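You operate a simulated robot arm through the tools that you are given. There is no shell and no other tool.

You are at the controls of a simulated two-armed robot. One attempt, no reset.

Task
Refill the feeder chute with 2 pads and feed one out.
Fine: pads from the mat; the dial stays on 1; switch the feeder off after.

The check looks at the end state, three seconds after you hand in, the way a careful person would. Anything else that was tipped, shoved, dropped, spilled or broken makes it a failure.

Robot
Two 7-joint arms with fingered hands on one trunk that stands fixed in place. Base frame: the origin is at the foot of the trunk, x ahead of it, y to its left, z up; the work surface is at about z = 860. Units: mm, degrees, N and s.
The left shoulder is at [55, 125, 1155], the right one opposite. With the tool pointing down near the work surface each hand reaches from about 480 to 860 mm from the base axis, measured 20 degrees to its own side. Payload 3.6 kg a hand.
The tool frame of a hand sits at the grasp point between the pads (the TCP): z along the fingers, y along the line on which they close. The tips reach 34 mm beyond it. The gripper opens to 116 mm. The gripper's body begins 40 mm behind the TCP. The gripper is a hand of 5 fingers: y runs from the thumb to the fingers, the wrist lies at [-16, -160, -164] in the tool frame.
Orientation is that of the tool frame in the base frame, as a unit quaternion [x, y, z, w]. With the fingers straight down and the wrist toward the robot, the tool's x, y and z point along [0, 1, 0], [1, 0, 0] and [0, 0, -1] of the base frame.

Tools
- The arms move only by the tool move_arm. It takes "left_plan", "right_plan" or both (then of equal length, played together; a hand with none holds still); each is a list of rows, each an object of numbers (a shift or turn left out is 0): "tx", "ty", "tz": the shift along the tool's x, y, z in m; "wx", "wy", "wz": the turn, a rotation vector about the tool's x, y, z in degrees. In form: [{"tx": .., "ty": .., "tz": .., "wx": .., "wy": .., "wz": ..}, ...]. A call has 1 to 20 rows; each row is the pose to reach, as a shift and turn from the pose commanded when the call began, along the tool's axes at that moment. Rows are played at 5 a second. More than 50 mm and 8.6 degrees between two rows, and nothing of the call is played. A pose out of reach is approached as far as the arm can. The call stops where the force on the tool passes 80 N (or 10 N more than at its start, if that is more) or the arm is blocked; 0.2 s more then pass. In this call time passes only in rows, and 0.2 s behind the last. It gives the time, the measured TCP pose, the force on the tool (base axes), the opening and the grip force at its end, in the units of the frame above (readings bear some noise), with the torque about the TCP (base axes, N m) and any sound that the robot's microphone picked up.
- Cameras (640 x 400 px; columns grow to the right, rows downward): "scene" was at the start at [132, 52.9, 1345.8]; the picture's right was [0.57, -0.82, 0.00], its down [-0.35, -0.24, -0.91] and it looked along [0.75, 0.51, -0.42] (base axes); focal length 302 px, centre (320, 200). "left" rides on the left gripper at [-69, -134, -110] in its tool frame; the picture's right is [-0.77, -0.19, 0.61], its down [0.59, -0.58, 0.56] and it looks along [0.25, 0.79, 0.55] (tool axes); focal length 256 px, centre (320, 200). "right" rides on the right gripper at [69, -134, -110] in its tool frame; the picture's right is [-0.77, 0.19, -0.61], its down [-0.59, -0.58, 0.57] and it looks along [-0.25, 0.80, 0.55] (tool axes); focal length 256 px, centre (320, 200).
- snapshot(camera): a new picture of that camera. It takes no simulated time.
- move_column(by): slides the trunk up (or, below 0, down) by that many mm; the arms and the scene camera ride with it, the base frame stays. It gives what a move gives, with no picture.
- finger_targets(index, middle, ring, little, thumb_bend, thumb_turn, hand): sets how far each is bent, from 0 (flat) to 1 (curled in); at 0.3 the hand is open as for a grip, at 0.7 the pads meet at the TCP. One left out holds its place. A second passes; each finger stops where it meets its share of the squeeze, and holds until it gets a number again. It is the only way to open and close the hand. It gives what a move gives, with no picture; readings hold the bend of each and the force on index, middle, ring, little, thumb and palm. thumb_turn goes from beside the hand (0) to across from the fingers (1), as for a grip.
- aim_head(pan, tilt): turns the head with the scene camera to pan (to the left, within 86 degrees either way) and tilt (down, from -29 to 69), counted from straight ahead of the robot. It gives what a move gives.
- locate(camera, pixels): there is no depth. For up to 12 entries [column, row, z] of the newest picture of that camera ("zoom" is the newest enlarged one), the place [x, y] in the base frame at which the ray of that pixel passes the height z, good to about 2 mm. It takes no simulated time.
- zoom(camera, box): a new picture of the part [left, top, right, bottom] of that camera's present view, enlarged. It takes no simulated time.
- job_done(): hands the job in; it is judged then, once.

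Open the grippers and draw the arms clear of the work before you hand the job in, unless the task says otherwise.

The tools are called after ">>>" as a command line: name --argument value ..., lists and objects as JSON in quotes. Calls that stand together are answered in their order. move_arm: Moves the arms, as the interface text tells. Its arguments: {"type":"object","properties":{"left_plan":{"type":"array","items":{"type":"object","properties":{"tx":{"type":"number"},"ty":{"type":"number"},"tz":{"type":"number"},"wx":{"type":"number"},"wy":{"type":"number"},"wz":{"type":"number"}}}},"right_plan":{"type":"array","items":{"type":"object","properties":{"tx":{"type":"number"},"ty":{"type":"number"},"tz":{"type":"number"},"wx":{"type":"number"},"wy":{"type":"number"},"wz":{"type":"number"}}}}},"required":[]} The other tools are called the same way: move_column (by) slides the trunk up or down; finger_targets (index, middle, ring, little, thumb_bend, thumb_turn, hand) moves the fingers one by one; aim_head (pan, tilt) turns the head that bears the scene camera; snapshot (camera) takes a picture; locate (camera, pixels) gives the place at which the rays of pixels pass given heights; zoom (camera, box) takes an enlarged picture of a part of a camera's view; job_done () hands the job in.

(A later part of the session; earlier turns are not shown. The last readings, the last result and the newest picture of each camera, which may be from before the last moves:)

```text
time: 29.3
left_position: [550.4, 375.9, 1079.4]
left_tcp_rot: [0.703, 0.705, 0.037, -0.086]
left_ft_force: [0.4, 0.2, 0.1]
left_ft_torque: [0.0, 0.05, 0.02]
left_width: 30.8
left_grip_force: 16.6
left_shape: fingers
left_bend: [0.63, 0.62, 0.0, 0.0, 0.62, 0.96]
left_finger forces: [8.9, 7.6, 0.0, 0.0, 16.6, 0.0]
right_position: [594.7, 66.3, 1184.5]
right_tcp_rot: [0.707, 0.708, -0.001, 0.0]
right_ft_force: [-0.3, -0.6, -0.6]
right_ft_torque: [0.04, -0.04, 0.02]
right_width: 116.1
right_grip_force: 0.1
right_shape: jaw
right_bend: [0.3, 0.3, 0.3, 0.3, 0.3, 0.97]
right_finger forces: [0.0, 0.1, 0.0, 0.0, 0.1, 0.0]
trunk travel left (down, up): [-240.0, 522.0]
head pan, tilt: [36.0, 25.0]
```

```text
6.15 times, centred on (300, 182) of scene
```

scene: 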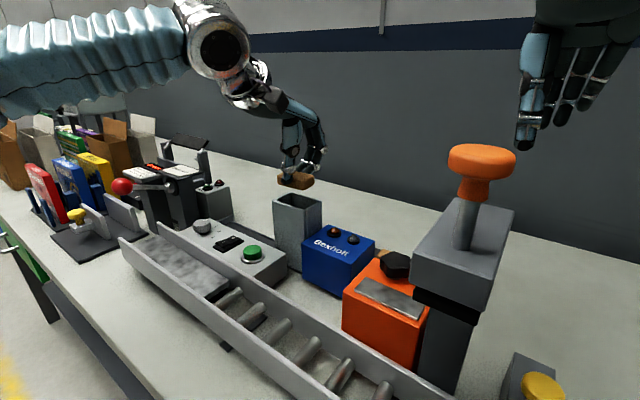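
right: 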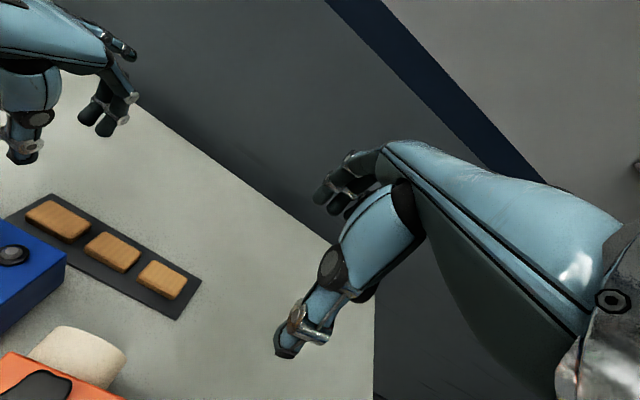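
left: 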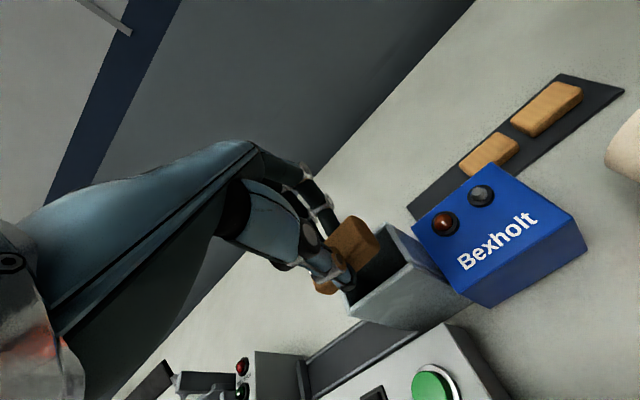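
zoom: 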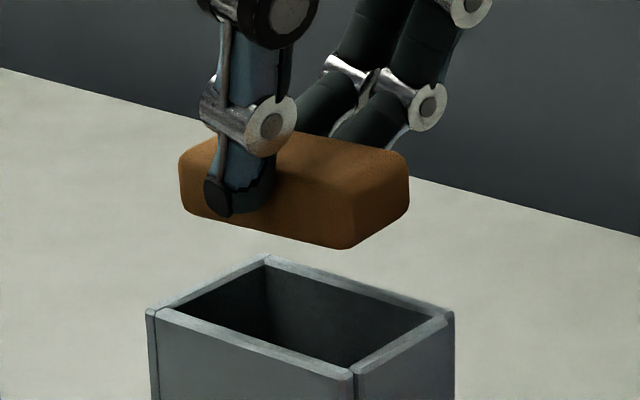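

Very clear. Using this zoom's pixel positions for pad bottom corners ((346,252), (182,211), (410,204)) and rim corners to get the precise offset.

>>> locate --camera "zoom" --pixels '[[346, 252.5, 1029], [182, 211.5, 1029], [410, 204, 1029], [352, 366, 998], [174, 310, 998], [438, 319, 998], [266, 265, 998], [353, 378, 998], [146, 312, 998], [454, 313, 998], [265, 254, 998]]'

```text
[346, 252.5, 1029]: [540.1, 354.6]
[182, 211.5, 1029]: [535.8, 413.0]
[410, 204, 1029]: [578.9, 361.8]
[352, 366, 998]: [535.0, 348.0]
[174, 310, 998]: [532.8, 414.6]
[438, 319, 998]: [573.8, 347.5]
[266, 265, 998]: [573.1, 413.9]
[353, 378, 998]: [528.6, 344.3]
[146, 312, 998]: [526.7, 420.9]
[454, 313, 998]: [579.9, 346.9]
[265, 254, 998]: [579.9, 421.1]
```

Chute interior comes out x 534–573.5, y 348–414; the pad seems yawed about 4° CCW and slightly pitched. Let me zoom tightly with the left camera to confirm.

>>> zoom --camera "left" --box '[305, 205, 415, 315]'

```text
3.64 times, centred on (360, 260) of left
```

zoom: 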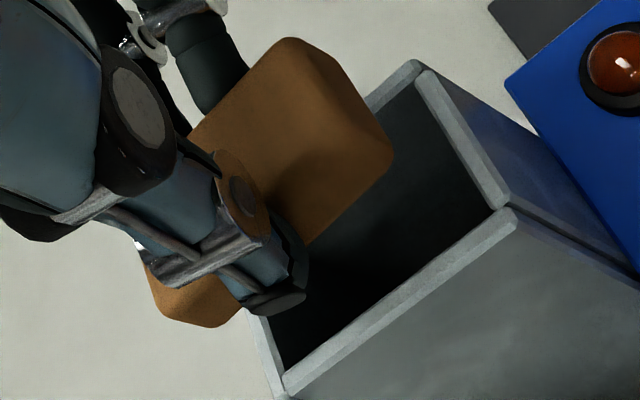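

Checking the front-bottom and end-bottom edges of the pad in this left zoom.

>>> locate --camera "zoom" --pixels '[[375, 185, 1029], [225, 318, 1029], [385, 135, 1029], [358, 88, 1029], [450, 130, 998], [490, 195, 998], [290, 375, 998], [500, 215, 998]]'

```text
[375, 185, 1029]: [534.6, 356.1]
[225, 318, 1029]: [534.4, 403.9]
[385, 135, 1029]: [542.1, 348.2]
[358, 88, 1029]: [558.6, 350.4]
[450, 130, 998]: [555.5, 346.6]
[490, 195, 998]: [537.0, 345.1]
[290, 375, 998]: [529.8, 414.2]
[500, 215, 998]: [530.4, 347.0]
```

Cross-checking, the pad is essentially un-yawed but ~3–4 mm too near (x) with slight tilt. I'll shift +x ~4 mm, level it slightly, and lower to ~8 mm above the rim to compare directly.

>>> move_arm --left_plan '[{"tx": -0.0015, "ty": 0.0055, "tz": 0.007, "wx": 1.3, "wy": 0.8}, {"tx": -0.003, "ty": 0.0065, "tz": 0.014, "wx": 2.5, "wy": 1.5}, {"tx": -0.0044, "ty": 0.0073, "tz": 0.0211, "wx": 2.5, "wy": 1.5}, {"tx": -0.0044, "ty": 0.0073, "tz": 0.0211, "wx": 2.5, "wy": 1.5}]'

>>> zoom --camera "scene" --box '[268, 160, 332, 225]'

>>> zoom --camera "left" --box '[305, 205, 415, 315]'

```text
time: 30.3
left_position: [557.2, 375.3, 1056.7]
left_tcp_rot: [0.701, 0.704, 0.031, -0.111]
left_ft_force: [0.3, -0.5, -0.4]
left_ft_torque: [0.03, -0.02, -0.04]
left_width: 30.2
left_grip_force: 16.2
left_shape: fingers
left_bend: [0.63, 0.62, 0.0, 0.0, 0.62, 0.96]
left_finger forces: [9.0, 7.7, 0.1, 0.0, 16.6, 0.0]
right_position: [595.5, 66.3, 1184.3]
right_tcp_rot: [0.707, 0.708, -0.001, 0.0]
right_ft_force: [0.3, 0.4, -0.2]
right_ft_torque: [-0.02, 0.01, -0.01]
right_width: 116.0
right_grip_force: 0.1
right_shape: jaw
right_bend: [0.3, 0.3, 0.3, 0.3, 0.3, 0.97]
right_finger forces: [0.1, 0.0, 0.0, 0.1, 0.0, 0.0]
trunk travel left (down, up): [-240.0, 522.0]
head pan, tilt: [36.0, 25.0]
```

```text
6.15 times, centred on (300, 192) of scene
```

zoom: 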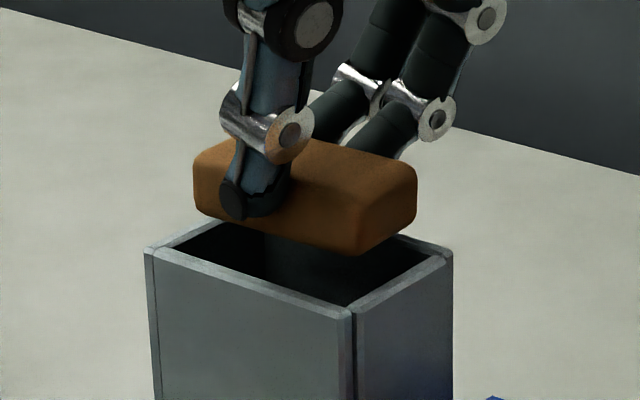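

```text
3.64 times, centred on (360, 260) of left
```

zoom: 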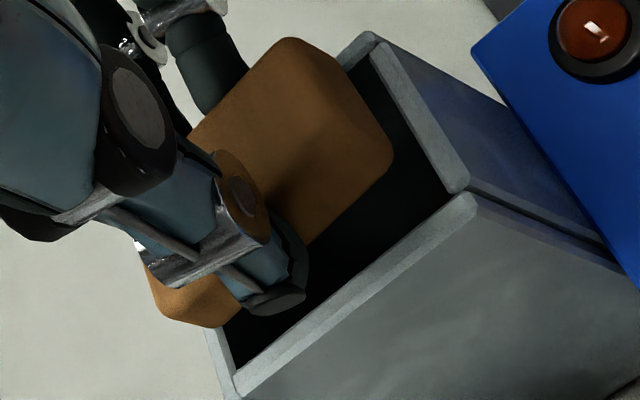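

Now locating pad and rim edges in this left zoom at both candidate heights.

>>> locate --camera "zoom" --pixels '[[380, 180, 1007], [315, 240, 1007], [215, 325, 1007], [388, 140, 1007], [356, 85, 1007], [440, 205, 998], [250, 360, 998], [455, 180, 998], [385, 70, 998]]'

>>> zoom --camera "scene" --box '[268, 160, 332, 225]'

>>> locate --camera "zoom" --pixels '[[363, 256, 1007], [363, 256, 1012], [417, 208, 1007], [417, 208, 1012], [194, 208, 1007], [352, 304, 998], [437, 256, 998], [175, 247, 998]]'

```text
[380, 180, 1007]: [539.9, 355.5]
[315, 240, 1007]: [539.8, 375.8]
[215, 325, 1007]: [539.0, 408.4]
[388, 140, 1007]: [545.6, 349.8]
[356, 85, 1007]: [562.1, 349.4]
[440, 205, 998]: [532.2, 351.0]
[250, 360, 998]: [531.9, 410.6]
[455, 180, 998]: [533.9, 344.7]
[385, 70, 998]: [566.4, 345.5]
```

```text
6.15 times, centred on (300, 192) of scene
```

zoom: 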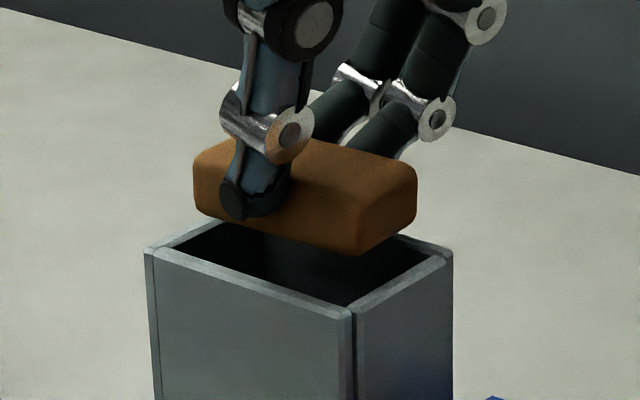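

```text
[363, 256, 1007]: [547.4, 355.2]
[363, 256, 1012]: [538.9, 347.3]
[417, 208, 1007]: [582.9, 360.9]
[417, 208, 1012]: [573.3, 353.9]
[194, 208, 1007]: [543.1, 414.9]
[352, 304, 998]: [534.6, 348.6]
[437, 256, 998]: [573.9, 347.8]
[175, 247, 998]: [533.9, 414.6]
```

Combined estimate: pad bottom is about 1012, needs about +4 mm in y and +0.7 in x. Shifting and lowering 8 mm.

>>> move_arm --left_plan '[{"tx": 0.0039, "ty": 0.0008, "tz": 0.0008}, {"tx": 0.0023, "ty": 0.0017, "tz": 0.0085}, {"tx": 0.0023, "ty": 0.0017, "tz": 0.0085}]'

>>> zoom --camera "scene" --box '[268, 160, 332, 225]'

>>> zoom --camera "left" --box '[305, 205, 415, 315]'

```text
time: 31.1
left_position: [557.7, 381.4, 1048.1]
left_tcp_rot: [0.701, 0.704, 0.03, -0.11]
left_ft_force: [-0.5, -1.3, 0.0]
left_ft_torque: [-0.03, 0.01, -0.01]
left_width: 30.4
left_grip_force: 16.6
left_shape: fingers
left_bend: [0.63, 0.62, 0.0, 0.0, 0.62, 0.96]
left_finger forces: [9.0, 7.6, 0.1, 0.1, 16.5, 0.0]
right_position: [595.4, 66.7, 1185.2]
right_tcp_rot: [0.707, 0.708, 0.0, 0.0]
right_ft_force: [-0.6, -0.2, -0.6]
right_ft_torque: [-0.01, -0.02, -0.02]
right_width: 115.6
right_grip_force: 0.0
right_shape: jaw
right_bend: [0.3, 0.3, 0.3, 0.3, 0.3, 0.97]
right_finger forces: [0.0, 0.0, 0.1, 0.0, 0.1, 0.0]
trunk travel left (down, up): [-240.0, 522.0]
head pan, tilt: [36.0, 25.0]
```

```text
6.15 times, centred on (300, 192) of scene
```

zoom: 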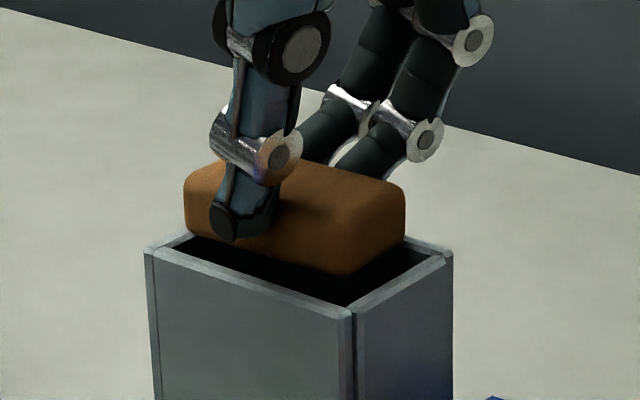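

```text
3.64 times, centred on (360, 260) of left
```

zoom: 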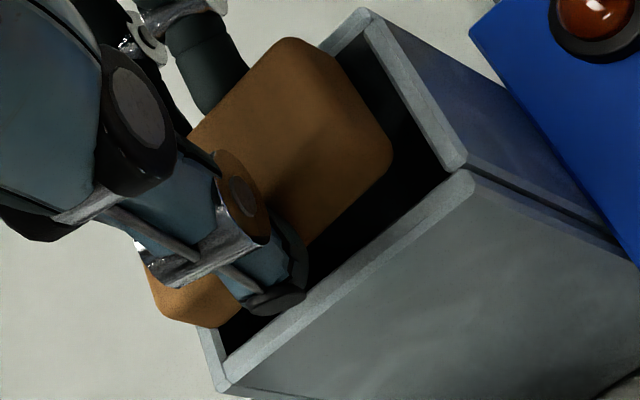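

Now nearly centred; a residual yaw of ~3° CCW and small roll remain. Correcting those with a small turn and +1.5 mm x, then recheck.

>>> move_arm --left_plan '[{"tx": -0.0005, "ty": 0.0007, "tz": -0.0002, "wx": -0.3, "wy": 0.9, "wz": 1.4}, {"tx": -0.0011, "ty": 0.0015, "tz": -0.0004, "wx": -0.6, "wy": 1.8, "wz": 2.75}, {"tx": -0.0011, "ty": 0.0015, "tz": -0.0004, "wx": -0.6, "wy": 1.8, "wz": 2.75}]'

>>> zoom --camera "scene" --box '[276, 170, 324, 218]'

>>> zoom --camera "left" --box '[305, 205, 415, 315]'

```text
time: 31.9
left_position: [560.0, 378.9, 1048.7]
left_tcp_rot: [0.718, 0.685, 0.043, -0.12]
left_ft_force: [-0.2, -0.4, 0.0]
left_ft_torque: [-0.01, -0.02, 0.01]
left_width: 30.6
left_grip_force: 16.5
left_shape: fingers
left_bend: [0.63, 0.62, 0.0, 0.0, 0.62, 0.96]
left_finger forces: [8.9, 7.5, 0.0, 0.0, 16.5, 0.0]
right_position: [595.6, 66.3, 1184.5]
right_tcp_rot: [0.707, 0.708, 0.0, 0.0]
right_ft_force: [1.0, 0.6, 0.6]
right_ft_torque: [0.0, 0.0, 0.0]
right_width: 116.0
right_grip_force: 0.1
right_shape: jaw
right_bend: [0.3, 0.3, 0.3, 0.3, 0.3, 0.97]
right_finger forces: [0.1, 0.1, 0.0, 0.0, 0.0, 0.0]
trunk travel left (down, up): [-240.0, 522.0]
head pan, tilt: [36.0, 25.0]
```

```text
8.33 times, centred on (300, 194) of scene
```

zoom: 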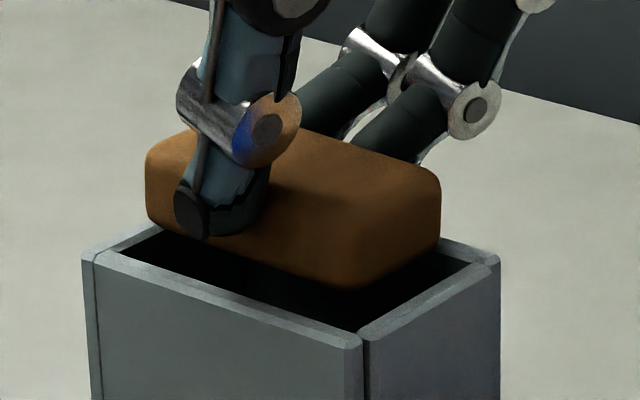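

```text
3.64 times, centred on (360, 260) of left
```

zoom: 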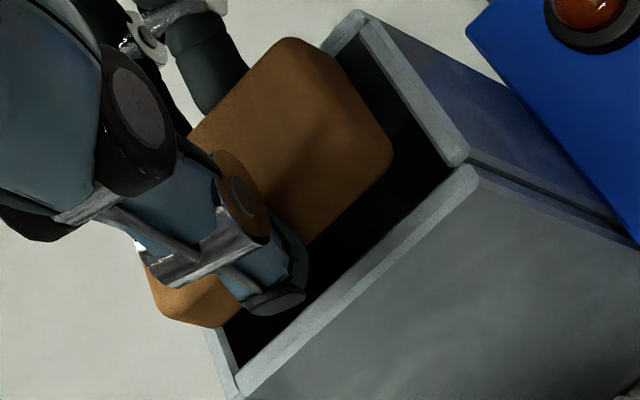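

Margins now read ~4.5–6 mm at the near wall and ~3–4 mm at the ends. Shift −1.5 mm in x and lower 7 mm so the pad's bottom enters the mouth.

>>> move_arm --left_plan '[{"tx": 0.0002, "ty": -0.0015, "tz": 0.0002}, {"tx": -0.0006, "ty": -0.0011, "tz": 0.0035}, {"tx": -0.0014, "ty": -0.0007, "tz": 0.007}, {"tx": -0.0014, "ty": -0.0007, "tz": 0.007}]'

>>> zoom --camera "scene" --box '[276, 170, 324, 218]'

>>> zoom --camera "left" --box '[305, 205, 415, 315]'

```text
time: 32.9
left_position: [557.5, 379.2, 1042.6]
left_tcp_rot: [0.718, 0.685, 0.043, -0.119]
left_ft_force: [-0.6, 0.8, 1.4]
left_ft_torque: [0.02, -0.03, -0.02]
left_width: 30.6
left_grip_force: 18.0
left_shape: fingers
left_bend: [0.63, 0.62, 0.0, 0.0, 0.62, 0.96]
left_finger forces: [11.7, 7.3, 0.0, 0.0, 17.1, 0.0]
right_position: [594.4, 65.9, 1183.7]
right_tcp_rot: [0.707, 0.707, 0.0, -0.001]
right_ft_force: [-0.2, 0.0, -0.3]
right_ft_torque: [-0.01, 0.01, 0.0]
right_width: 116.0
right_grip_force: 0.0
right_shape: jaw
right_bend: [0.3, 0.3, 0.3, 0.3, 0.3, 0.97]
right_finger forces: [0.0, 0.1, 0.0, 0.0, 0.0, 0.0]
trunk travel left (down, up): [-240.0, 522.0]
head pan, tilt: [36.0, 25.0]
```

```text
8.33 times, centred on (300, 194) of scene
```

zoom: 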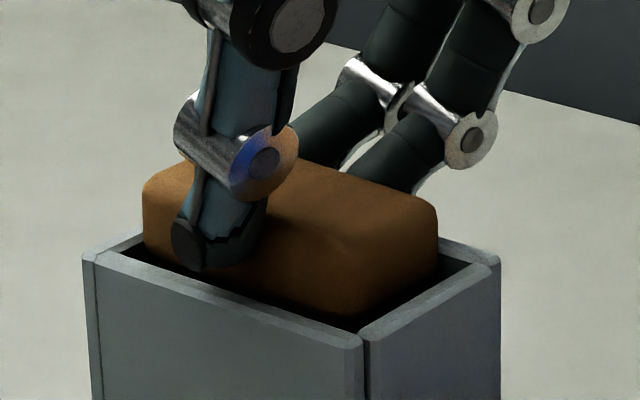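

```text
3.64 times, centred on (360, 260) of left
```

zoom: 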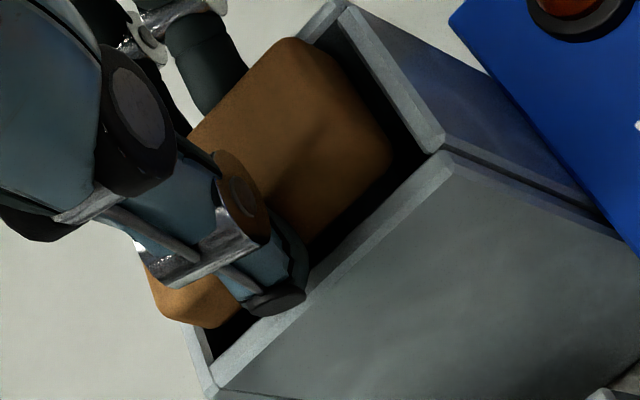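

The pad's lower edge is just entering; index force rose slightly (11.7 N), maybe touching the far rim. I'll raise 1 mm, undo 2° of yaw, and nudge +y 1.3, +x 0.6 for even margins.

>>> move_arm --left_plan '[{"tx": 0.0003, "ty": -0.0001, "tz": -0.001}, {"tx": 0.0015, "ty": 0.0004, "tz": -0.0007, "wx": 0.45, "wy": -0.23, "wz": -1.94}, {"tx": 0.0015, "ty": 0.0004, "tz": -0.0007, "wx": 0.45, "wy": -0.23, "wz": -1.94}]'

>>> zoom --camera "scene" --box '[276, 170, 324, 218]'

>>> zoom --camera "left" --box '[320, 200, 400, 300]'

```text
time: 33.7
left_position: [559.8, 381.1, 1040.5]
left_tcp_rot: [0.706, 0.697, 0.04, -0.119]
left_ft_force: [-0.2, -0.7, -0.1]
left_ft_torque: [-0.05, 0.0, -0.03]
left_width: 30.6
left_grip_force: 16.5
left_shape: fingers
left_bend: [0.63, 0.62, 0.0, 0.0, 0.62, 0.96]
left_finger forces: [9.5, 7.5, 0.0, 0.0, 16.9, 0.0]
right_position: [594.3, 65.3, 1184.1]
right_tcp_rot: [0.706, 0.708, 0.0, 0.0]
right_ft_force: [-0.1, 0.2, 0.5]
right_ft_torque: [0.02, 0.0, 0.01]
right_width: 115.8
right_grip_force: 0.1
right_shape: jaw
right_bend: [0.3, 0.3, 0.3, 0.3, 0.3, 0.97]
right_finger forces: [0.0, 0.0, 0.1, 0.0, 0.0, 0.1]
trunk travel left (down, up): [-240.0, 522.0]
head pan, tilt: [36.0, 25.0]
```

```text
8.33 times, centred on (300, 194) of scene
```

zoom: 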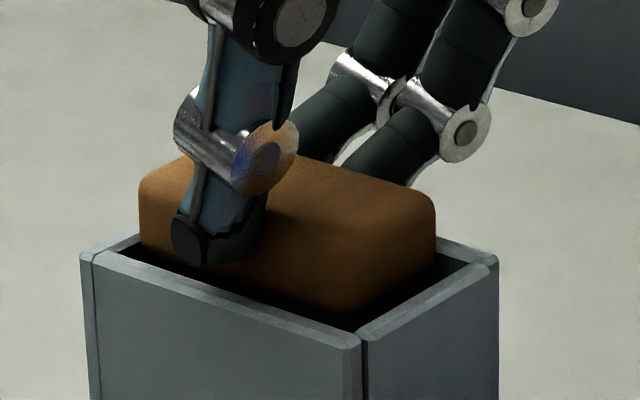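

```text
4.00 times, centred on (360, 250) of left
```

zoom: 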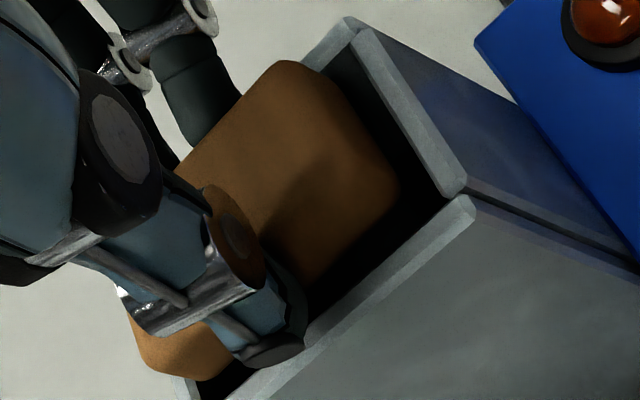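

Forces are back to baseline. Checking margins numerically in this left zoom.

>>> locate --camera "zoom" --pixels '[[375, 228, 997], [318, 288, 997], [435, 207, 998], [325, 308, 998], [397, 180, 997], [372, 125, 997], [437, 185, 998], [360, 62, 998], [335, 75, 1013], [290, 62, 1013], [310, 68, 998]]'

```text
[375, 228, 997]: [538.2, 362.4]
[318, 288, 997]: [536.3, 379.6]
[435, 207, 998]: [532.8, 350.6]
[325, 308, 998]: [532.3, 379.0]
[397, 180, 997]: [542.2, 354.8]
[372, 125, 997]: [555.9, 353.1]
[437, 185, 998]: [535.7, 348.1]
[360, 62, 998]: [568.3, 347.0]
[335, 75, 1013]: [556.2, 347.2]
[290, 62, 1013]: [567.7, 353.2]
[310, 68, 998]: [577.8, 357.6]
```

Margins: near ≈4, far ≈3, −y ≈6, +y ≈3 mm — good. Lower 3 mm (and −y 1 mm) so the pad's base is inside before release.

>>> move_arm --left_plan '[{"tx": -0.0013, "ty": 0.0002, "tz": 0.0013}, {"tx": -0.0016, "ty": 0.0003, "tz": 0.0027}, {"tx": -0.0016, "ty": 0.0003, "tz": 0.0027}]'

>>> zoom --camera "scene" --box '[276, 170, 324, 218]'

```text
time: 34.5
left_position: [557.9, 380.0, 1039.5]
left_tcp_rot: [0.705, 0.698, 0.042, -0.119]
left_ft_force: [0.6, 0.8, 8.6]
left_ft_torque: [0.0, -0.16, 0.02]
left_width: 30.3
left_grip_force: 22.2
left_shape: fingers
left_bend: [0.64, 0.62, 0.0, 0.0, 0.62, 0.96]
left_finger forces: [19.0, 7.2, 0.0, 0.1, 18.2, 0.0]
right_position: [594.3, 64.9, 1183.9]
right_tcp_rot: [0.706, 0.708, -0.001, -0.001]
right_ft_force: [0.2, -1.0, -0.5]
right_ft_torque: [-0.02, 0.01, 0.03]
right_width: 115.9
right_grip_force: 0.1
right_shape: jaw
right_bend: [0.3, 0.3, 0.3, 0.3, 0.3, 0.97]
right_finger forces: [0.0, 0.0, 0.0, 0.0, 0.0, 0.0]
trunk travel left (down, up): [-240.0, 522.0]
head pan, tilt: [36.0, 25.0]
```

```text
8.33 times, centred on (300, 194) of scene
```

zoom: 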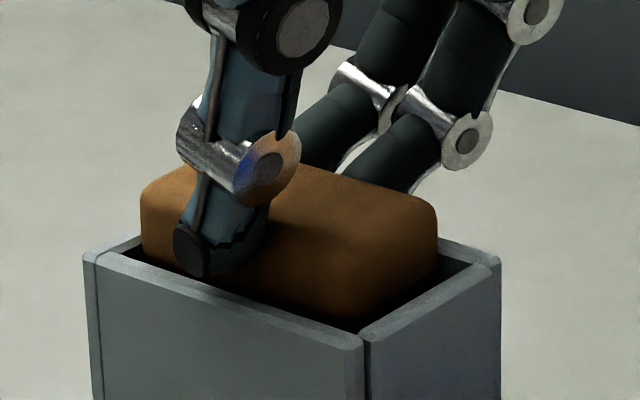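

The index tip now bears on the far rim (19 N). I raise 1.5 mm to unload it, and then release the pad by opening all three together.

>>> move_arm --left_plan '[{"tx": 0.0004, "ty": -0.0002, "tz": -0.0018}, {"tx": 0.0004, "ty": -0.0002, "tz": -0.0018}]'

>>> finger_targets --hand "left" --index 0.5 --middle 0.5 --thumb_bend 0.5

>>> zoom --camera "scene" --box '[276, 170, 324, 218]'

>>> zoom --camera "left" --box '[305, 205, 415, 315]'

```text
time: 35.1
left_position: [557.2, 380.4, 1041.1]
left_tcp_rot: [0.705, 0.698, 0.04, -0.12]
left_ft_force: [-1.1, 0.0, 3.8]
left_ft_torque: [-0.03, -0.05, -0.02]
left_width: 30.4
left_grip_force: 19.6
left_shape: fingers
left_bend: [0.64, 0.62, 0.0, 0.0, 0.62, 0.96]
left_finger forces: [14.6, 7.2, 0.1, 0.1, 18.0, 0.0]
right_position: [594.4, 65.0, 1184.2]
right_tcp_rot: [0.706, 0.708, -0.001, -0.001]
right_ft_force: [-1.0, 0.4, -0.7]
right_ft_torque: [-0.01, -0.02, -0.01]
right_width: 115.8
right_grip_force: 0.1
right_shape: jaw
right_bend: [0.3, 0.3, 0.3, 0.3, 0.3, 0.97]
right_finger forces: [0.0, 0.0, 0.0, 0.1, 0.0, 0.0]
trunk travel left (down, up): [-240.0, 522.0]
head pan, tilt: [36.0, 25.0]
```

```text
time: 36.1
left_position: [556.8, 379.2, 1042.5]
left_tcp_rot: [0.706, 0.697, 0.042, -0.119]
left_ft_force: [-7.3, -0.5, 9.5]
left_ft_torque: [0.01, 0.18, -0.02]
left_width: 45.4
left_grip_force: 6.0
left_shape: fingers
left_bend: [0.58, 0.5, 0.0, 0.0, 0.5, 0.97]
left_finger forces: [11.4, 0.0, 0.1, 0.0, 0.0, 0.0]
right_position: [593.4, 65.1, 1185.2]
right_tcp_rot: [0.707, 0.707, 0.0, -0.001]
right_ft_force: [-0.1, -0.4, -0.9]
right_ft_torque: [-0.02, -0.01, -0.01]
right_width: 115.9
right_grip_force: 0.0
right_shape: jaw
right_bend: [0.3, 0.3, 0.3, 0.3, 0.3, 0.97]
right_finger forces: [0.0, 0.1, 0.0, 0.1, 0.0, 0.0]
trunk travel left (down, up): [-240.0, 522.0]
head pan, tilt: [36.0, 25.0]
```

```text
8.33 times, centred on (300, 194) of scene
```

zoom: 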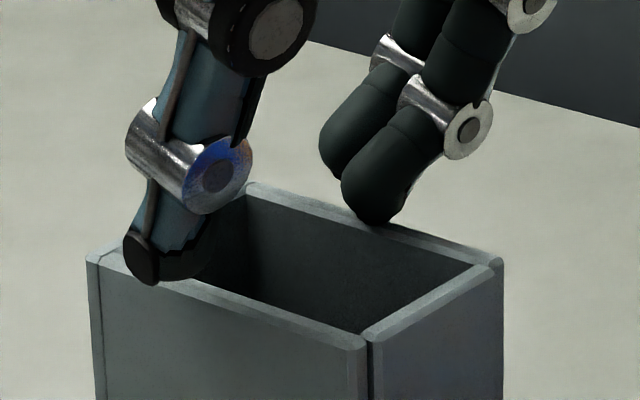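

```text
3.64 times, centred on (360, 260) of left
```

zoom: 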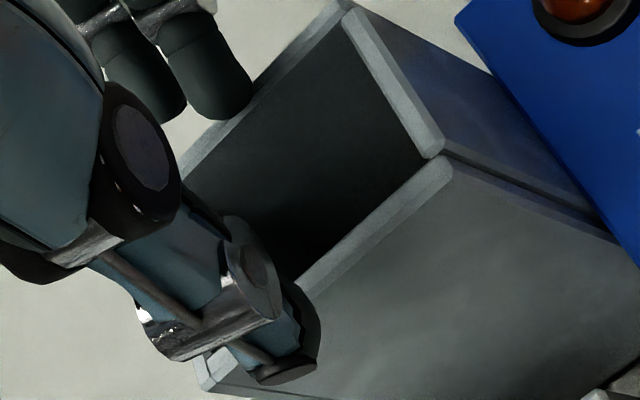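

The pad dropped into the chute. The index tip is catching the rim, so I raise straight up gently.

>>> move_arm --left_plan '[{"tx": 0.0008, "ty": -0.0005, "tz": -0.0039}, {"tx": 0.0021, "ty": -0.0011, "tz": -0.0097}, {"tx": 0.0063, "ty": -0.0033, "tz": -0.029}, {"tx": 0.0126, "ty": -0.0066, "tz": -0.058}]'

>>> snapshot --camera "left"

>>> zoom --camera "scene" --box '[240, 150, 400, 290]'

```text
time: 37.1
left_position: [558.7, 379.3, 1102.0]
left_tcp_rot: [0.705, 0.697, 0.04, -0.121]
left_ft_force: [0.2, -0.7, -0.1]
left_ft_torque: [0.0, -0.01, -0.02]
left_width: 58.7
left_grip_force: 0.1
left_shape: fingers
left_bend: [0.5, 0.5, 0.0, 0.0, 0.5, 0.97]
left_finger forces: [0.0, 0.0, 0.1, 0.1, 0.1, 0.0]
right_position: [595.2, 66.1, 1184.7]
right_tcp_rot: [0.706, 0.708, -0.001, -0.001]
right_ft_force: [0.3, 0.1, 0.1]
right_ft_torque: [0.02, -0.02, 0.0]
right_width: 115.8
right_grip_force: 0.0
right_shape: jaw
right_bend: [0.3, 0.3, 0.3, 0.3, 0.3, 0.97]
right_finger forces: [0.0, 0.0, 0.1, 0.0, 0.1, 0.0]
trunk travel left (down, up): [-240.0, 522.0]
head pan, tilt: [36.0, 25.0]
```

```text
taken
```

left: 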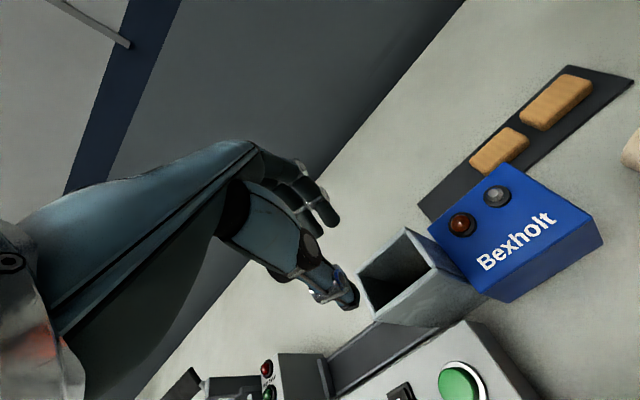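

```text
2.86 times, centred on (320, 220) of scene
```

zoom: 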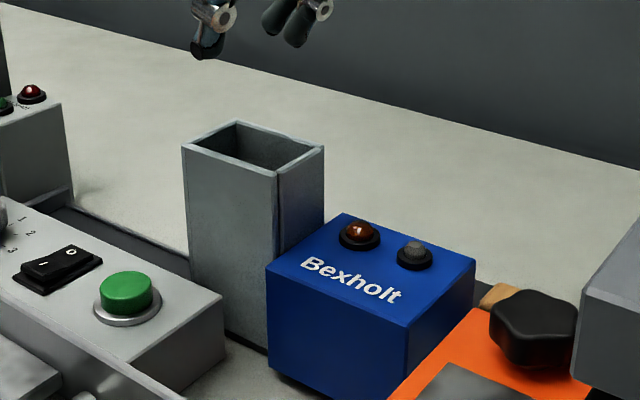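

Chute and boxes look undisturbed. To see whether the pad lies flat, I'll bring the left camera above the chute with the hand pitched further so it looks down into the mouth.

>>> move_arm --left_plan '[{"tx": 0.0274, "ty": 0.021, "tz": 0.0011, "wx": 6.7}, {"tx": 0.0548, "ty": 0.0419, "tz": 0.0023, "wx": 13.4}, {"tx": 0.0822, "ty": 0.0629, "tz": 0.0034, "wx": 20}, {"tx": 0.0822, "ty": 0.0629, "tz": 0.0034, "wx": 20}]'

>>> snapshot --camera "left"

>>> snapshot --camera "scene"

```text
time: 38.1
left_position: [622.8, 453.1, 1106.9]
left_tcp_rot: [0.679, 0.693, -0.07, -0.23]
left_ft_force: [-1.2, -0.1, 0.0]
left_ft_torque: [0.05, -0.02, 0.01]
left_width: 58.9
left_grip_force: 0.1
left_shape: fingers
left_bend: [0.5, 0.5, 0.0, 0.0, 0.5, 0.97]
left_finger forces: [0.0, 0.0, 0.1, 0.0, 0.0, 0.0]
left hand out of reach, approached as far as the arm can: row 3, 4
right_position: [602.0, 65.1, 1182.1]
right_tcp_rot: [0.706, 0.708, -0.003, -0.003]
right_ft_force: [-1.2, 0.0, 0.1]
right_ft_torque: [0.05, -0.07, -0.05]
right_width: 115.9
right_grip_force: 0.0
right_shape: jaw
right_bend: [0.3, 0.3, 0.3, 0.3, 0.3, 0.97]
right_finger forces: [0.1, 0.0, 0.0, 0.1, 0.1, 0.1]
trunk travel left (down, up): [-240.0, 522.0]
head pan, tilt: [36.0, 25.0]
```

```text
taken
```

left: 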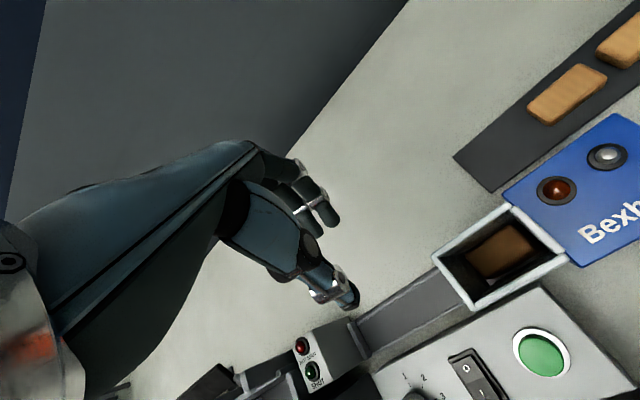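

```text
taken
```

scene: 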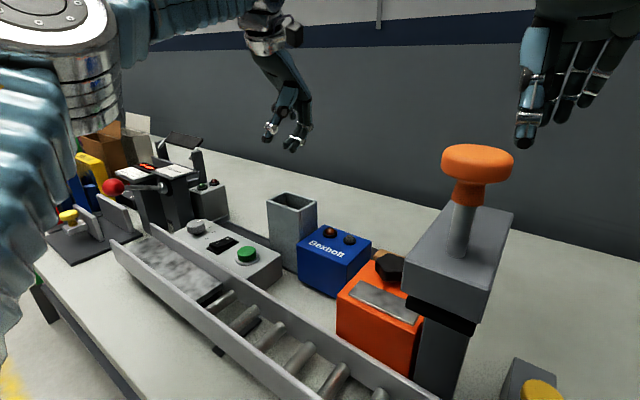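

Excellent: the left camera now sees inside the chute. Zooming to check the pad and the panel.

>>> zoom --camera "left" --box '[430, 200, 580, 320]'

>>> zoom --camera "left" --box '[360, 290, 600, 400]'

```text
3.33 times, centred on (505, 260) of left
```

zoom: 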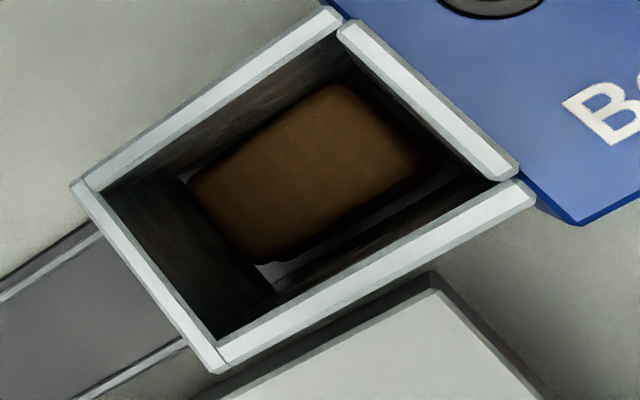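

```text
2.67 times, centred on (480, 345) of left
```

zoom: 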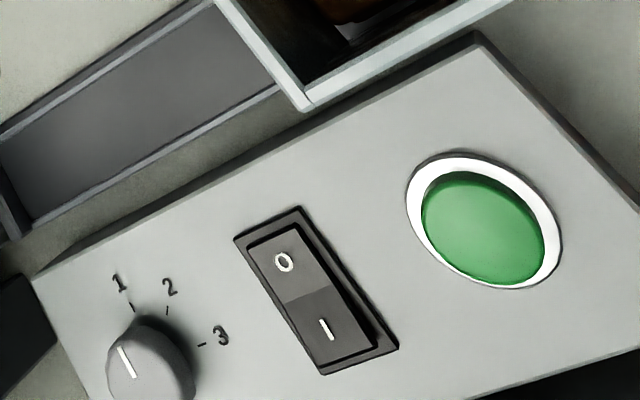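

The pad lies flat at the bottom of the chute. The rocker shows the O side pressed (off). Now move to pad 2 with a modest tilt (pitch 6°, roll 6°), to hover at about (656, 226, 1040).

>>> move_arm --left_plan '[{"tx": -0.0367, "ty": 0.0025, "tz": -0.0105, "wx": -3.1, "wy": -1.18, "wz": 0.09}, {"tx": -0.0734, "ty": 0.005, "tz": -0.0209, "wx": -6.2, "wy": -2.37, "wz": 0.18}, {"tx": -0.1101, "ty": 0.0075, "tz": -0.0314, "wx": -9.3, "wy": -3.55, "wz": 0.27}, {"tx": -0.1468, "ty": 0.01, "tz": -0.0419, "wx": -12.4, "wy": -4.73, "wz": 0.36}, {"tx": -0.1835, "ty": 0.0125, "tz": -0.0523, "wx": -15.5, "wy": -5.92, "wz": 0.45}, {"tx": -0.2202, "ty": 0.015, "tz": -0.0628, "wx": -18.6, "wy": -7.1, "wz": 0.54}, {"tx": -0.228, "ty": 0.0293, "tz": -0.0319, "wx": -18.6, "wy": -7.1, "wz": 0.54}, {"tx": -0.2352, "ty": 0.0424, "tz": -0.0038, "wx": -18.6, "wy": -7.1, "wz": 0.54}, {"tx": -0.2352, "ty": 0.0424, "tz": -0.0038, "wx": -18.6, "wy": -7.1, "wz": 0.54}]'

>>> aim_head --pan 24 --tilt 28

>>> snapshot --camera "scene"

>>> snapshot --camera "right"

>>> snapshot --camera "left"

```text
time: 40.1
left_position: [650.7, 225.0, 1039.7]
left_tcp_rot: [0.702, 0.707, -0.01, -0.085]
left_ft_force: [0.4, 0.9, -0.6]
left_ft_torque: [0.02, -0.04, 0.03]
left_width: 58.9
left_grip_force: 0.0
left_shape: fingers
left_bend: [0.5, 0.5, 0.0, 0.0, 0.5, 0.97]
left_finger forces: [0.1, 0.0, 0.1, 0.1, 0.0, 0.1]
right_position: [596.1, 66.4, 1184.9]
right_tcp_rot: [0.706, 0.708, -0.001, 0.0]
right_ft_force: [-0.1, -0.2, 1.2]
right_ft_torque: [-0.01, -0.01, -0.02]
right_width: 115.9
right_grip_force: 0.1
right_shape: jaw
right_bend: [0.3, 0.3, 0.3, 0.3, 0.3, 0.97]
right_finger forces: [0.0, 0.0, 0.0, 0.1, 0.0, 0.0]
trunk travel left (down, up): [-240.0, 522.0]
head pan, tilt: [36.0, 25.0]
```

```text
time: 40.8
left_position: [650.6, 225.1, 1036.8]
left_tcp_rot: [0.7, 0.709, -0.011, -0.085]
left_ft_force: [-0.6, 0.7, 0.0]
left_ft_torque: [-0.02, 0.02, -0.05]
left_width: 59.2
left_grip_force: 0.0
left_shape: fingers
left_bend: [0.5, 0.5, 0.0, 0.0, 0.5, 0.97]
left_finger forces: [0.0, 0.0, 0.1, 0.0, 0.0, 0.0]
right_position: [596.9, 65.4, 1183.5]
right_tcp_rot: [0.707, 0.707, -0.002, -0.001]
right_ft_force: [0.0, -0.5, 0.0]
right_ft_torque: [0.02, 0.01, -0.01]
right_width: 115.9
right_grip_force: 0.1
right_shape: jaw
right_bend: [0.3, 0.3, 0.3, 0.3, 0.3, 0.97]
right_finger forces: [0.1, 0.1, 0.0, 0.1, 0.0, 0.1]
trunk travel left (down, up): [-240.0, 522.0]
head pan, tilt: [24.0, 28.0]
```

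```text
taken
```

scene: 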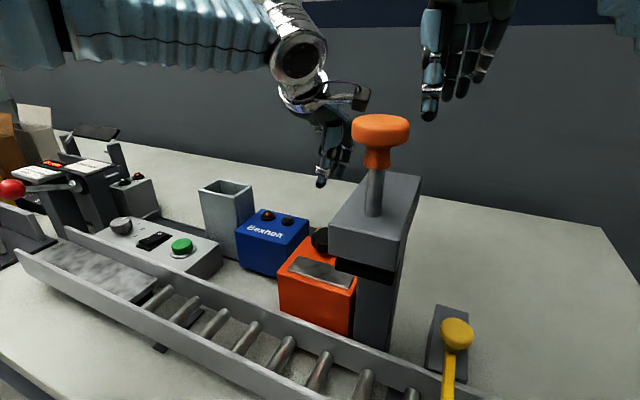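

```text
taken
```

right: 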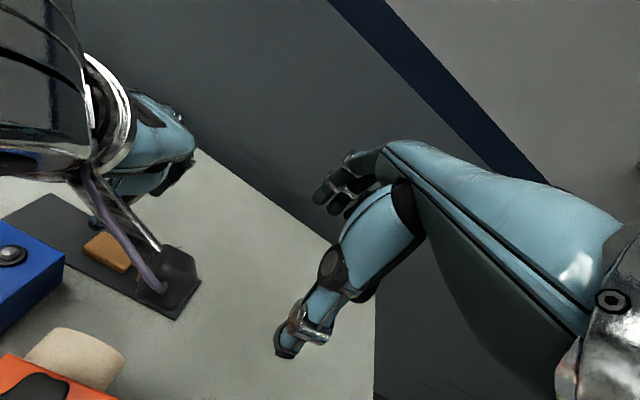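

```text
taken
```

left: 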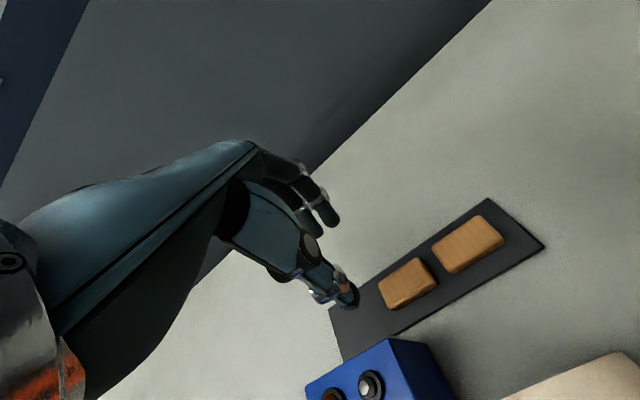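

Hovering near pad 2. The camera bracket should pass beside the knob; I'll reduce pitch slightly, centre over pad 2 and descend to z≈950, then check the bracket clearance.

>>> move_arm --left_plan '[{"tx": 0.0005, "ty": 0.006, "tz": 0.001, "wx": -1.2}, {"tx": -0.0028, "ty": 0.0097, "tz": 0.0297, "wx": -2.3}, {"tx": -0.0056, "ty": 0.0135, "tz": 0.058, "wx": -2.3}, {"tx": -0.0083, "ty": 0.0172, "tz": 0.0861, "wx": -2.3}, {"tx": -0.0083, "ty": 0.0172, "tz": 0.0861, "wx": -2.3}]'

>>> zoom --camera "scene" --box '[220, 70, 420, 270]'

>>> snapshot --camera "right"

>>> snapshot --camera "left"

```text
time: 42.0
left_position: [658.0, 224.3, 949.9]
left_tcp_rot: [0.703, 0.708, 0.003, -0.072]
left_ft_force: [-0.6, 0.3, -0.3]
left_ft_torque: [0.03, -0.04, 0.03]
left_width: 58.9
left_grip_force: 0.1
left_shape: fingers
left_bend: [0.5, 0.5, 0.0, 0.0, 0.5, 0.97]
left_finger forces: [0.0, 0.0, 0.0, 0.0, 0.0, 0.0]
right_position: [598.0, 65.9, 1183.4]
right_tcp_rot: [0.707, 0.707, -0.002, -0.001]
right_ft_force: [-0.7, -0.5, 0.1]
right_ft_torque: [0.02, -0.02, 0.02]
right_width: 116.0
right_grip_force: 0.0
right_shape: jaw
right_bend: [0.3, 0.3, 0.3, 0.3, 0.3, 0.97]
right_finger forces: [0.0, 0.0, 0.0, 0.1, 0.0, 0.1]
trunk travel left (down, up): [-240.0, 522.0]
head pan, tilt: [24.0, 28.0]
```

```text
2.00 times, centred on (320, 170) of scene
```

zoom: 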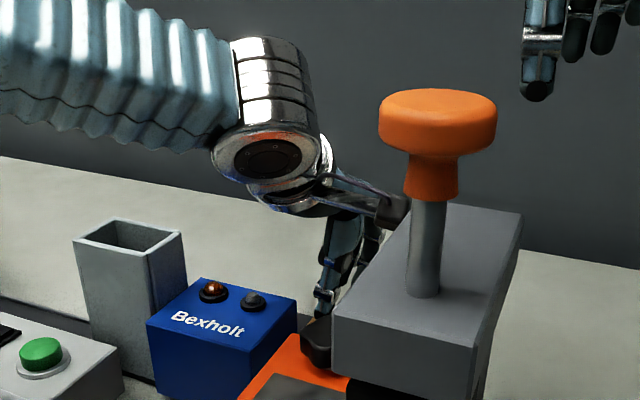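

```text
taken
```

right: 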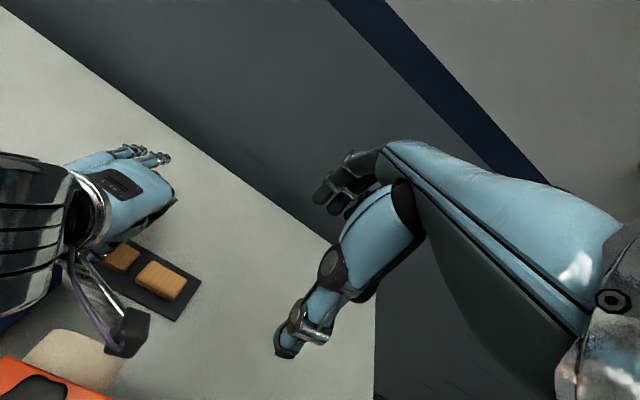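

```text
taken
```

left: 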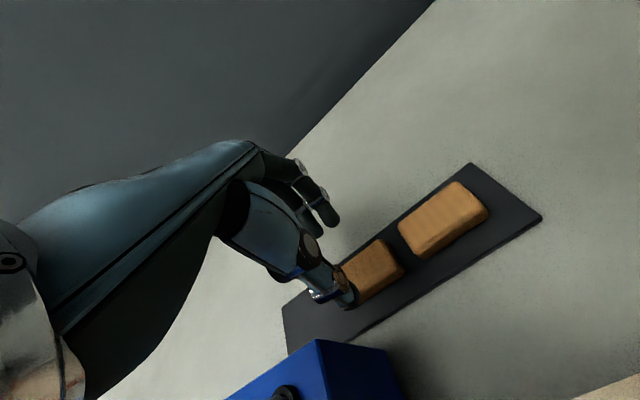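

Clearances look fine (camera body ~60 mm ahead of the knob). Narrow the opening and descend to z≈920 with a small centring shift.

>>> finger_targets --hand "left" --index 0.53 --middle 0.53 --thumb_bend 0.53

>>> move_arm --left_plan '[{"tx": 0.0001, "ty": -0.0005, "tz": 0.0152}, {"tx": -0.0015, "ty": 0.0009, "tz": 0.0301}, {"tx": -0.0015, "ty": 0.0009, "tz": 0.0301}]'

>>> zoom --camera "right" --box '[60, 140, 220, 300]'

>>> zoom --camera "left" --box '[280, 180, 440, 320]'

>>> zoom --camera "scene" --box '[220, 100, 400, 270]'

```text
time: 43.0
left_position: [656.5, 225.6, 950.3]
left_tcp_rot: [0.703, 0.708, 0.003, -0.071]
left_ft_force: [-0.4, -0.6, 0.1]
left_ft_torque: [0.01, 0.03, -0.01]
left_width: 51.1
left_grip_force: 0.0
left_shape: fingers
left_bend: [0.53, 0.53, 0.0, 0.0, 0.53, 0.97]
left_finger forces: [0.1, 0.0, 0.0, 0.0, 0.0, 0.0]
right_position: [596.7, 66.4, 1182.5]
right_tcp_rot: [0.706, 0.708, -0.002, -0.001]
right_ft_force: [-0.2, 1.6, -0.6]
right_ft_torque: [-0.02, 0.01, 0.01]
right_width: 115.9
right_grip_force: 0.2
right_shape: jaw
right_bend: [0.3, 0.3, 0.3, 0.3, 0.3, 0.97]
right_finger forces: [0.0, 0.0, 0.0, 0.0, 0.0, 0.0]
trunk travel left (down, up): [-240.0, 522.0]
head pan, tilt: [24.0, 28.0]
```

```text
time: 43.8
left_position: [652.8, 228.7, 921.3]
left_tcp_rot: [0.703, 0.708, 0.003, -0.071]
left_ft_force: [-0.1, 0.1, 0.0]
left_ft_torque: [-0.03, -0.02, -0.01]
left_width: 51.0
left_grip_force: 0.0
left_shape: fingers
left_bend: [0.53, 0.53, 0.0, 0.0, 0.53, 0.97]
left_finger forces: [0.0, 0.0, 0.0, 0.0, 0.1, 0.0]
right_position: [597.0, 66.5, 1183.7]
right_tcp_rot: [0.706, 0.708, -0.001, 0.0]
right_ft_force: [0.6, 0.6, -0.2]
right_ft_torque: [0.01, 0.01, -0.01]
right_width: 116.0
right_grip_force: 0.1
right_shape: jaw
right_bend: [0.3, 0.3, 0.3, 0.3, 0.3, 0.97]
right_finger forces: [0.0, 0.0, 0.0, 0.0, 0.1, 0.1]
trunk travel left (down, up): [-240.0, 522.0]
head pan, tilt: [24.0, 28.0]
```

```text
2.50 times, centred on (140, 220) of right
```

zoom: 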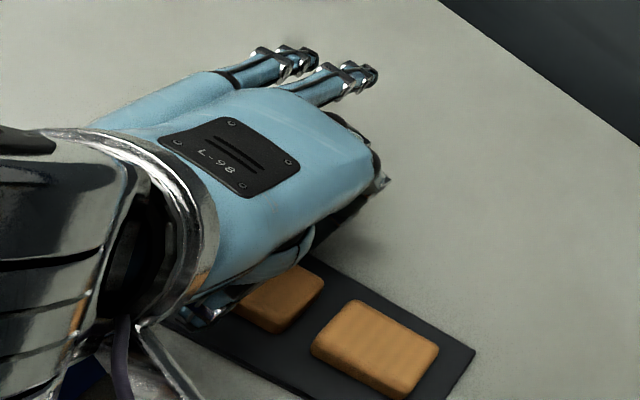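

```text
2.86 times, centred on (360, 250) of left
```

zoom: 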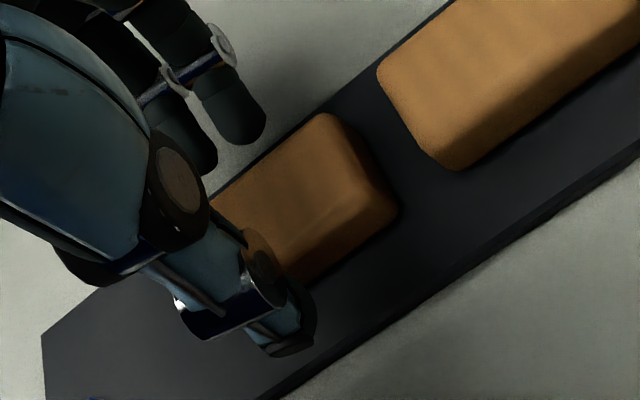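

```text
2.35 times, centred on (310, 185) of scene
```

zoom: 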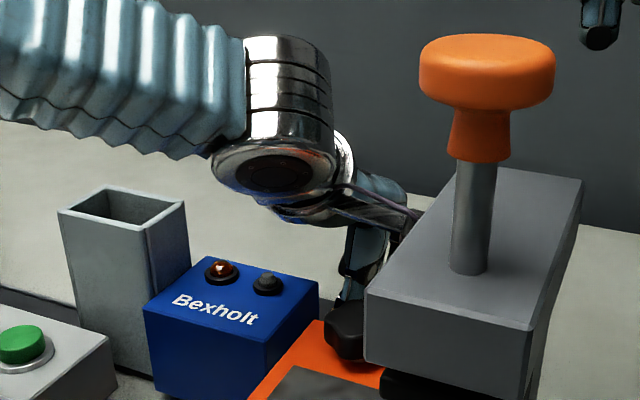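

Thumb and fingers straddle pad 2. Final shift (+2 x, −2 y) and down 5.5 mm to z≈916, then check.

>>> move_arm --left_plan '[{"tx": -0.0022, "ty": 0.002, "tz": -0.0004}, {"tx": -0.0028, "ty": 0.0025, "tz": 0.005}, {"tx": -0.0028, "ty": 0.0025, "tz": 0.005}]'

>>> zoom --camera "left" --box '[290, 190, 410, 300]'

```text
time: 44.6
left_position: [655.6, 225.4, 917.9]
left_tcp_rot: [0.703, 0.708, 0.004, -0.071]
left_ft_force: [-0.2, 0.1, -0.3]
left_ft_torque: [-0.01, 0.02, 0.02]
left_width: 51.2
left_grip_force: 0.1
left_shape: fingers
left_bend: [0.53, 0.53, 0.0, 0.0, 0.53, 0.97]
left_finger forces: [0.0, 0.0, 0.0, 0.1, 0.0, 0.0]
right_position: [595.0, 66.7, 1184.6]
right_tcp_rot: [0.706, 0.708, 0.0, -0.001]
right_ft_force: [0.2, 0.3, 0.2]
right_ft_torque: [0.02, 0.02, -0.03]
right_width: 116.0
right_grip_force: 0.1
right_shape: jaw
right_bend: [0.3, 0.3, 0.3, 0.3, 0.3, 0.97]
right_finger forces: [0.0, 0.0, 0.0, 0.0, 0.0, 0.0]
trunk travel left (down, up): [-240.0, 522.0]
head pan, tilt: [24.0, 28.0]
```

```text
3.64 times, centred on (350, 245) of left
```

zoom: 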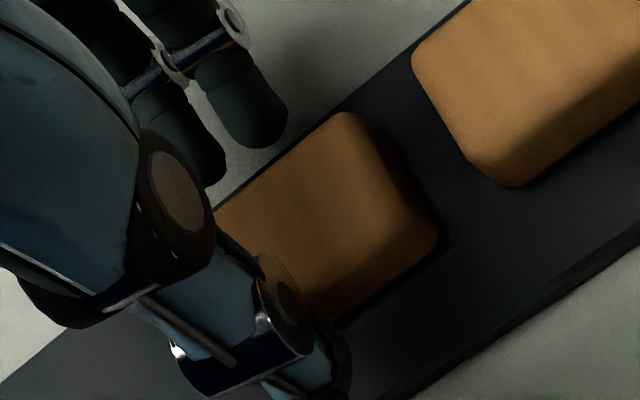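

Position (655.6, 225.4, 917.9) is good with tips a few mm above the mat. Closing on pad 2.

>>> finger_targets --hand "left" --index 0.68 --middle 0.68 --thumb_bend 0.68

>>> zoom --camera "left" --box '[290, 190, 410, 300]'

```text
time: 45.6
left_position: [656.3, 226.1, 919.8]
left_tcp_rot: [0.702, 0.709, 0.006, -0.068]
left_ft_force: [8.1, 1.5, 20.3]
left_ft_torque: [0.11, 0.0, 0.04]
left_width: 20.0
left_grip_force: 16.2
left_shape: fingers
left_bend: [0.65, 0.64, 0.0, 0.0, 0.65, 0.98]
left_finger forces: [7.5, 8.6, 0.0, 0.0, 16.3, 0.0]
right_position: [592.7, 65.1, 1184.8]
right_tcp_rot: [0.706, 0.708, -0.001, -0.001]
right_ft_force: [-0.3, 0.0, -0.2]
right_ft_torque: [0.01, 0.02, -0.01]
right_width: 115.9
right_grip_force: 0.0
right_shape: jaw
right_bend: [0.3, 0.3, 0.3, 0.3, 0.3, 0.97]
right_finger forces: [0.0, 0.1, 0.1, 0.1, 0.0, 0.0]
trunk travel left (down, up): [-240.0, 522.0]
head pan, tilt: [24.0, 28.0]
```

```text
3.64 times, centred on (350, 245) of left
```

zoom: 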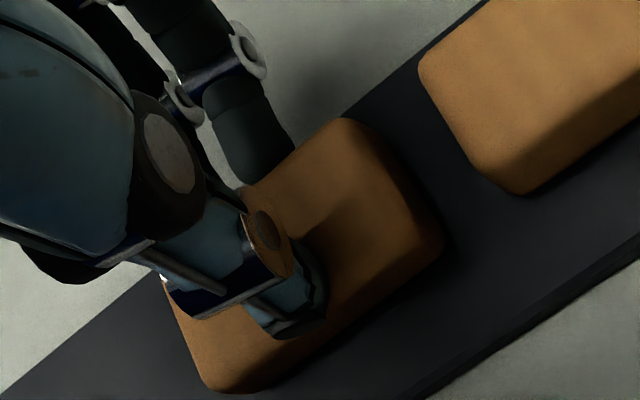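

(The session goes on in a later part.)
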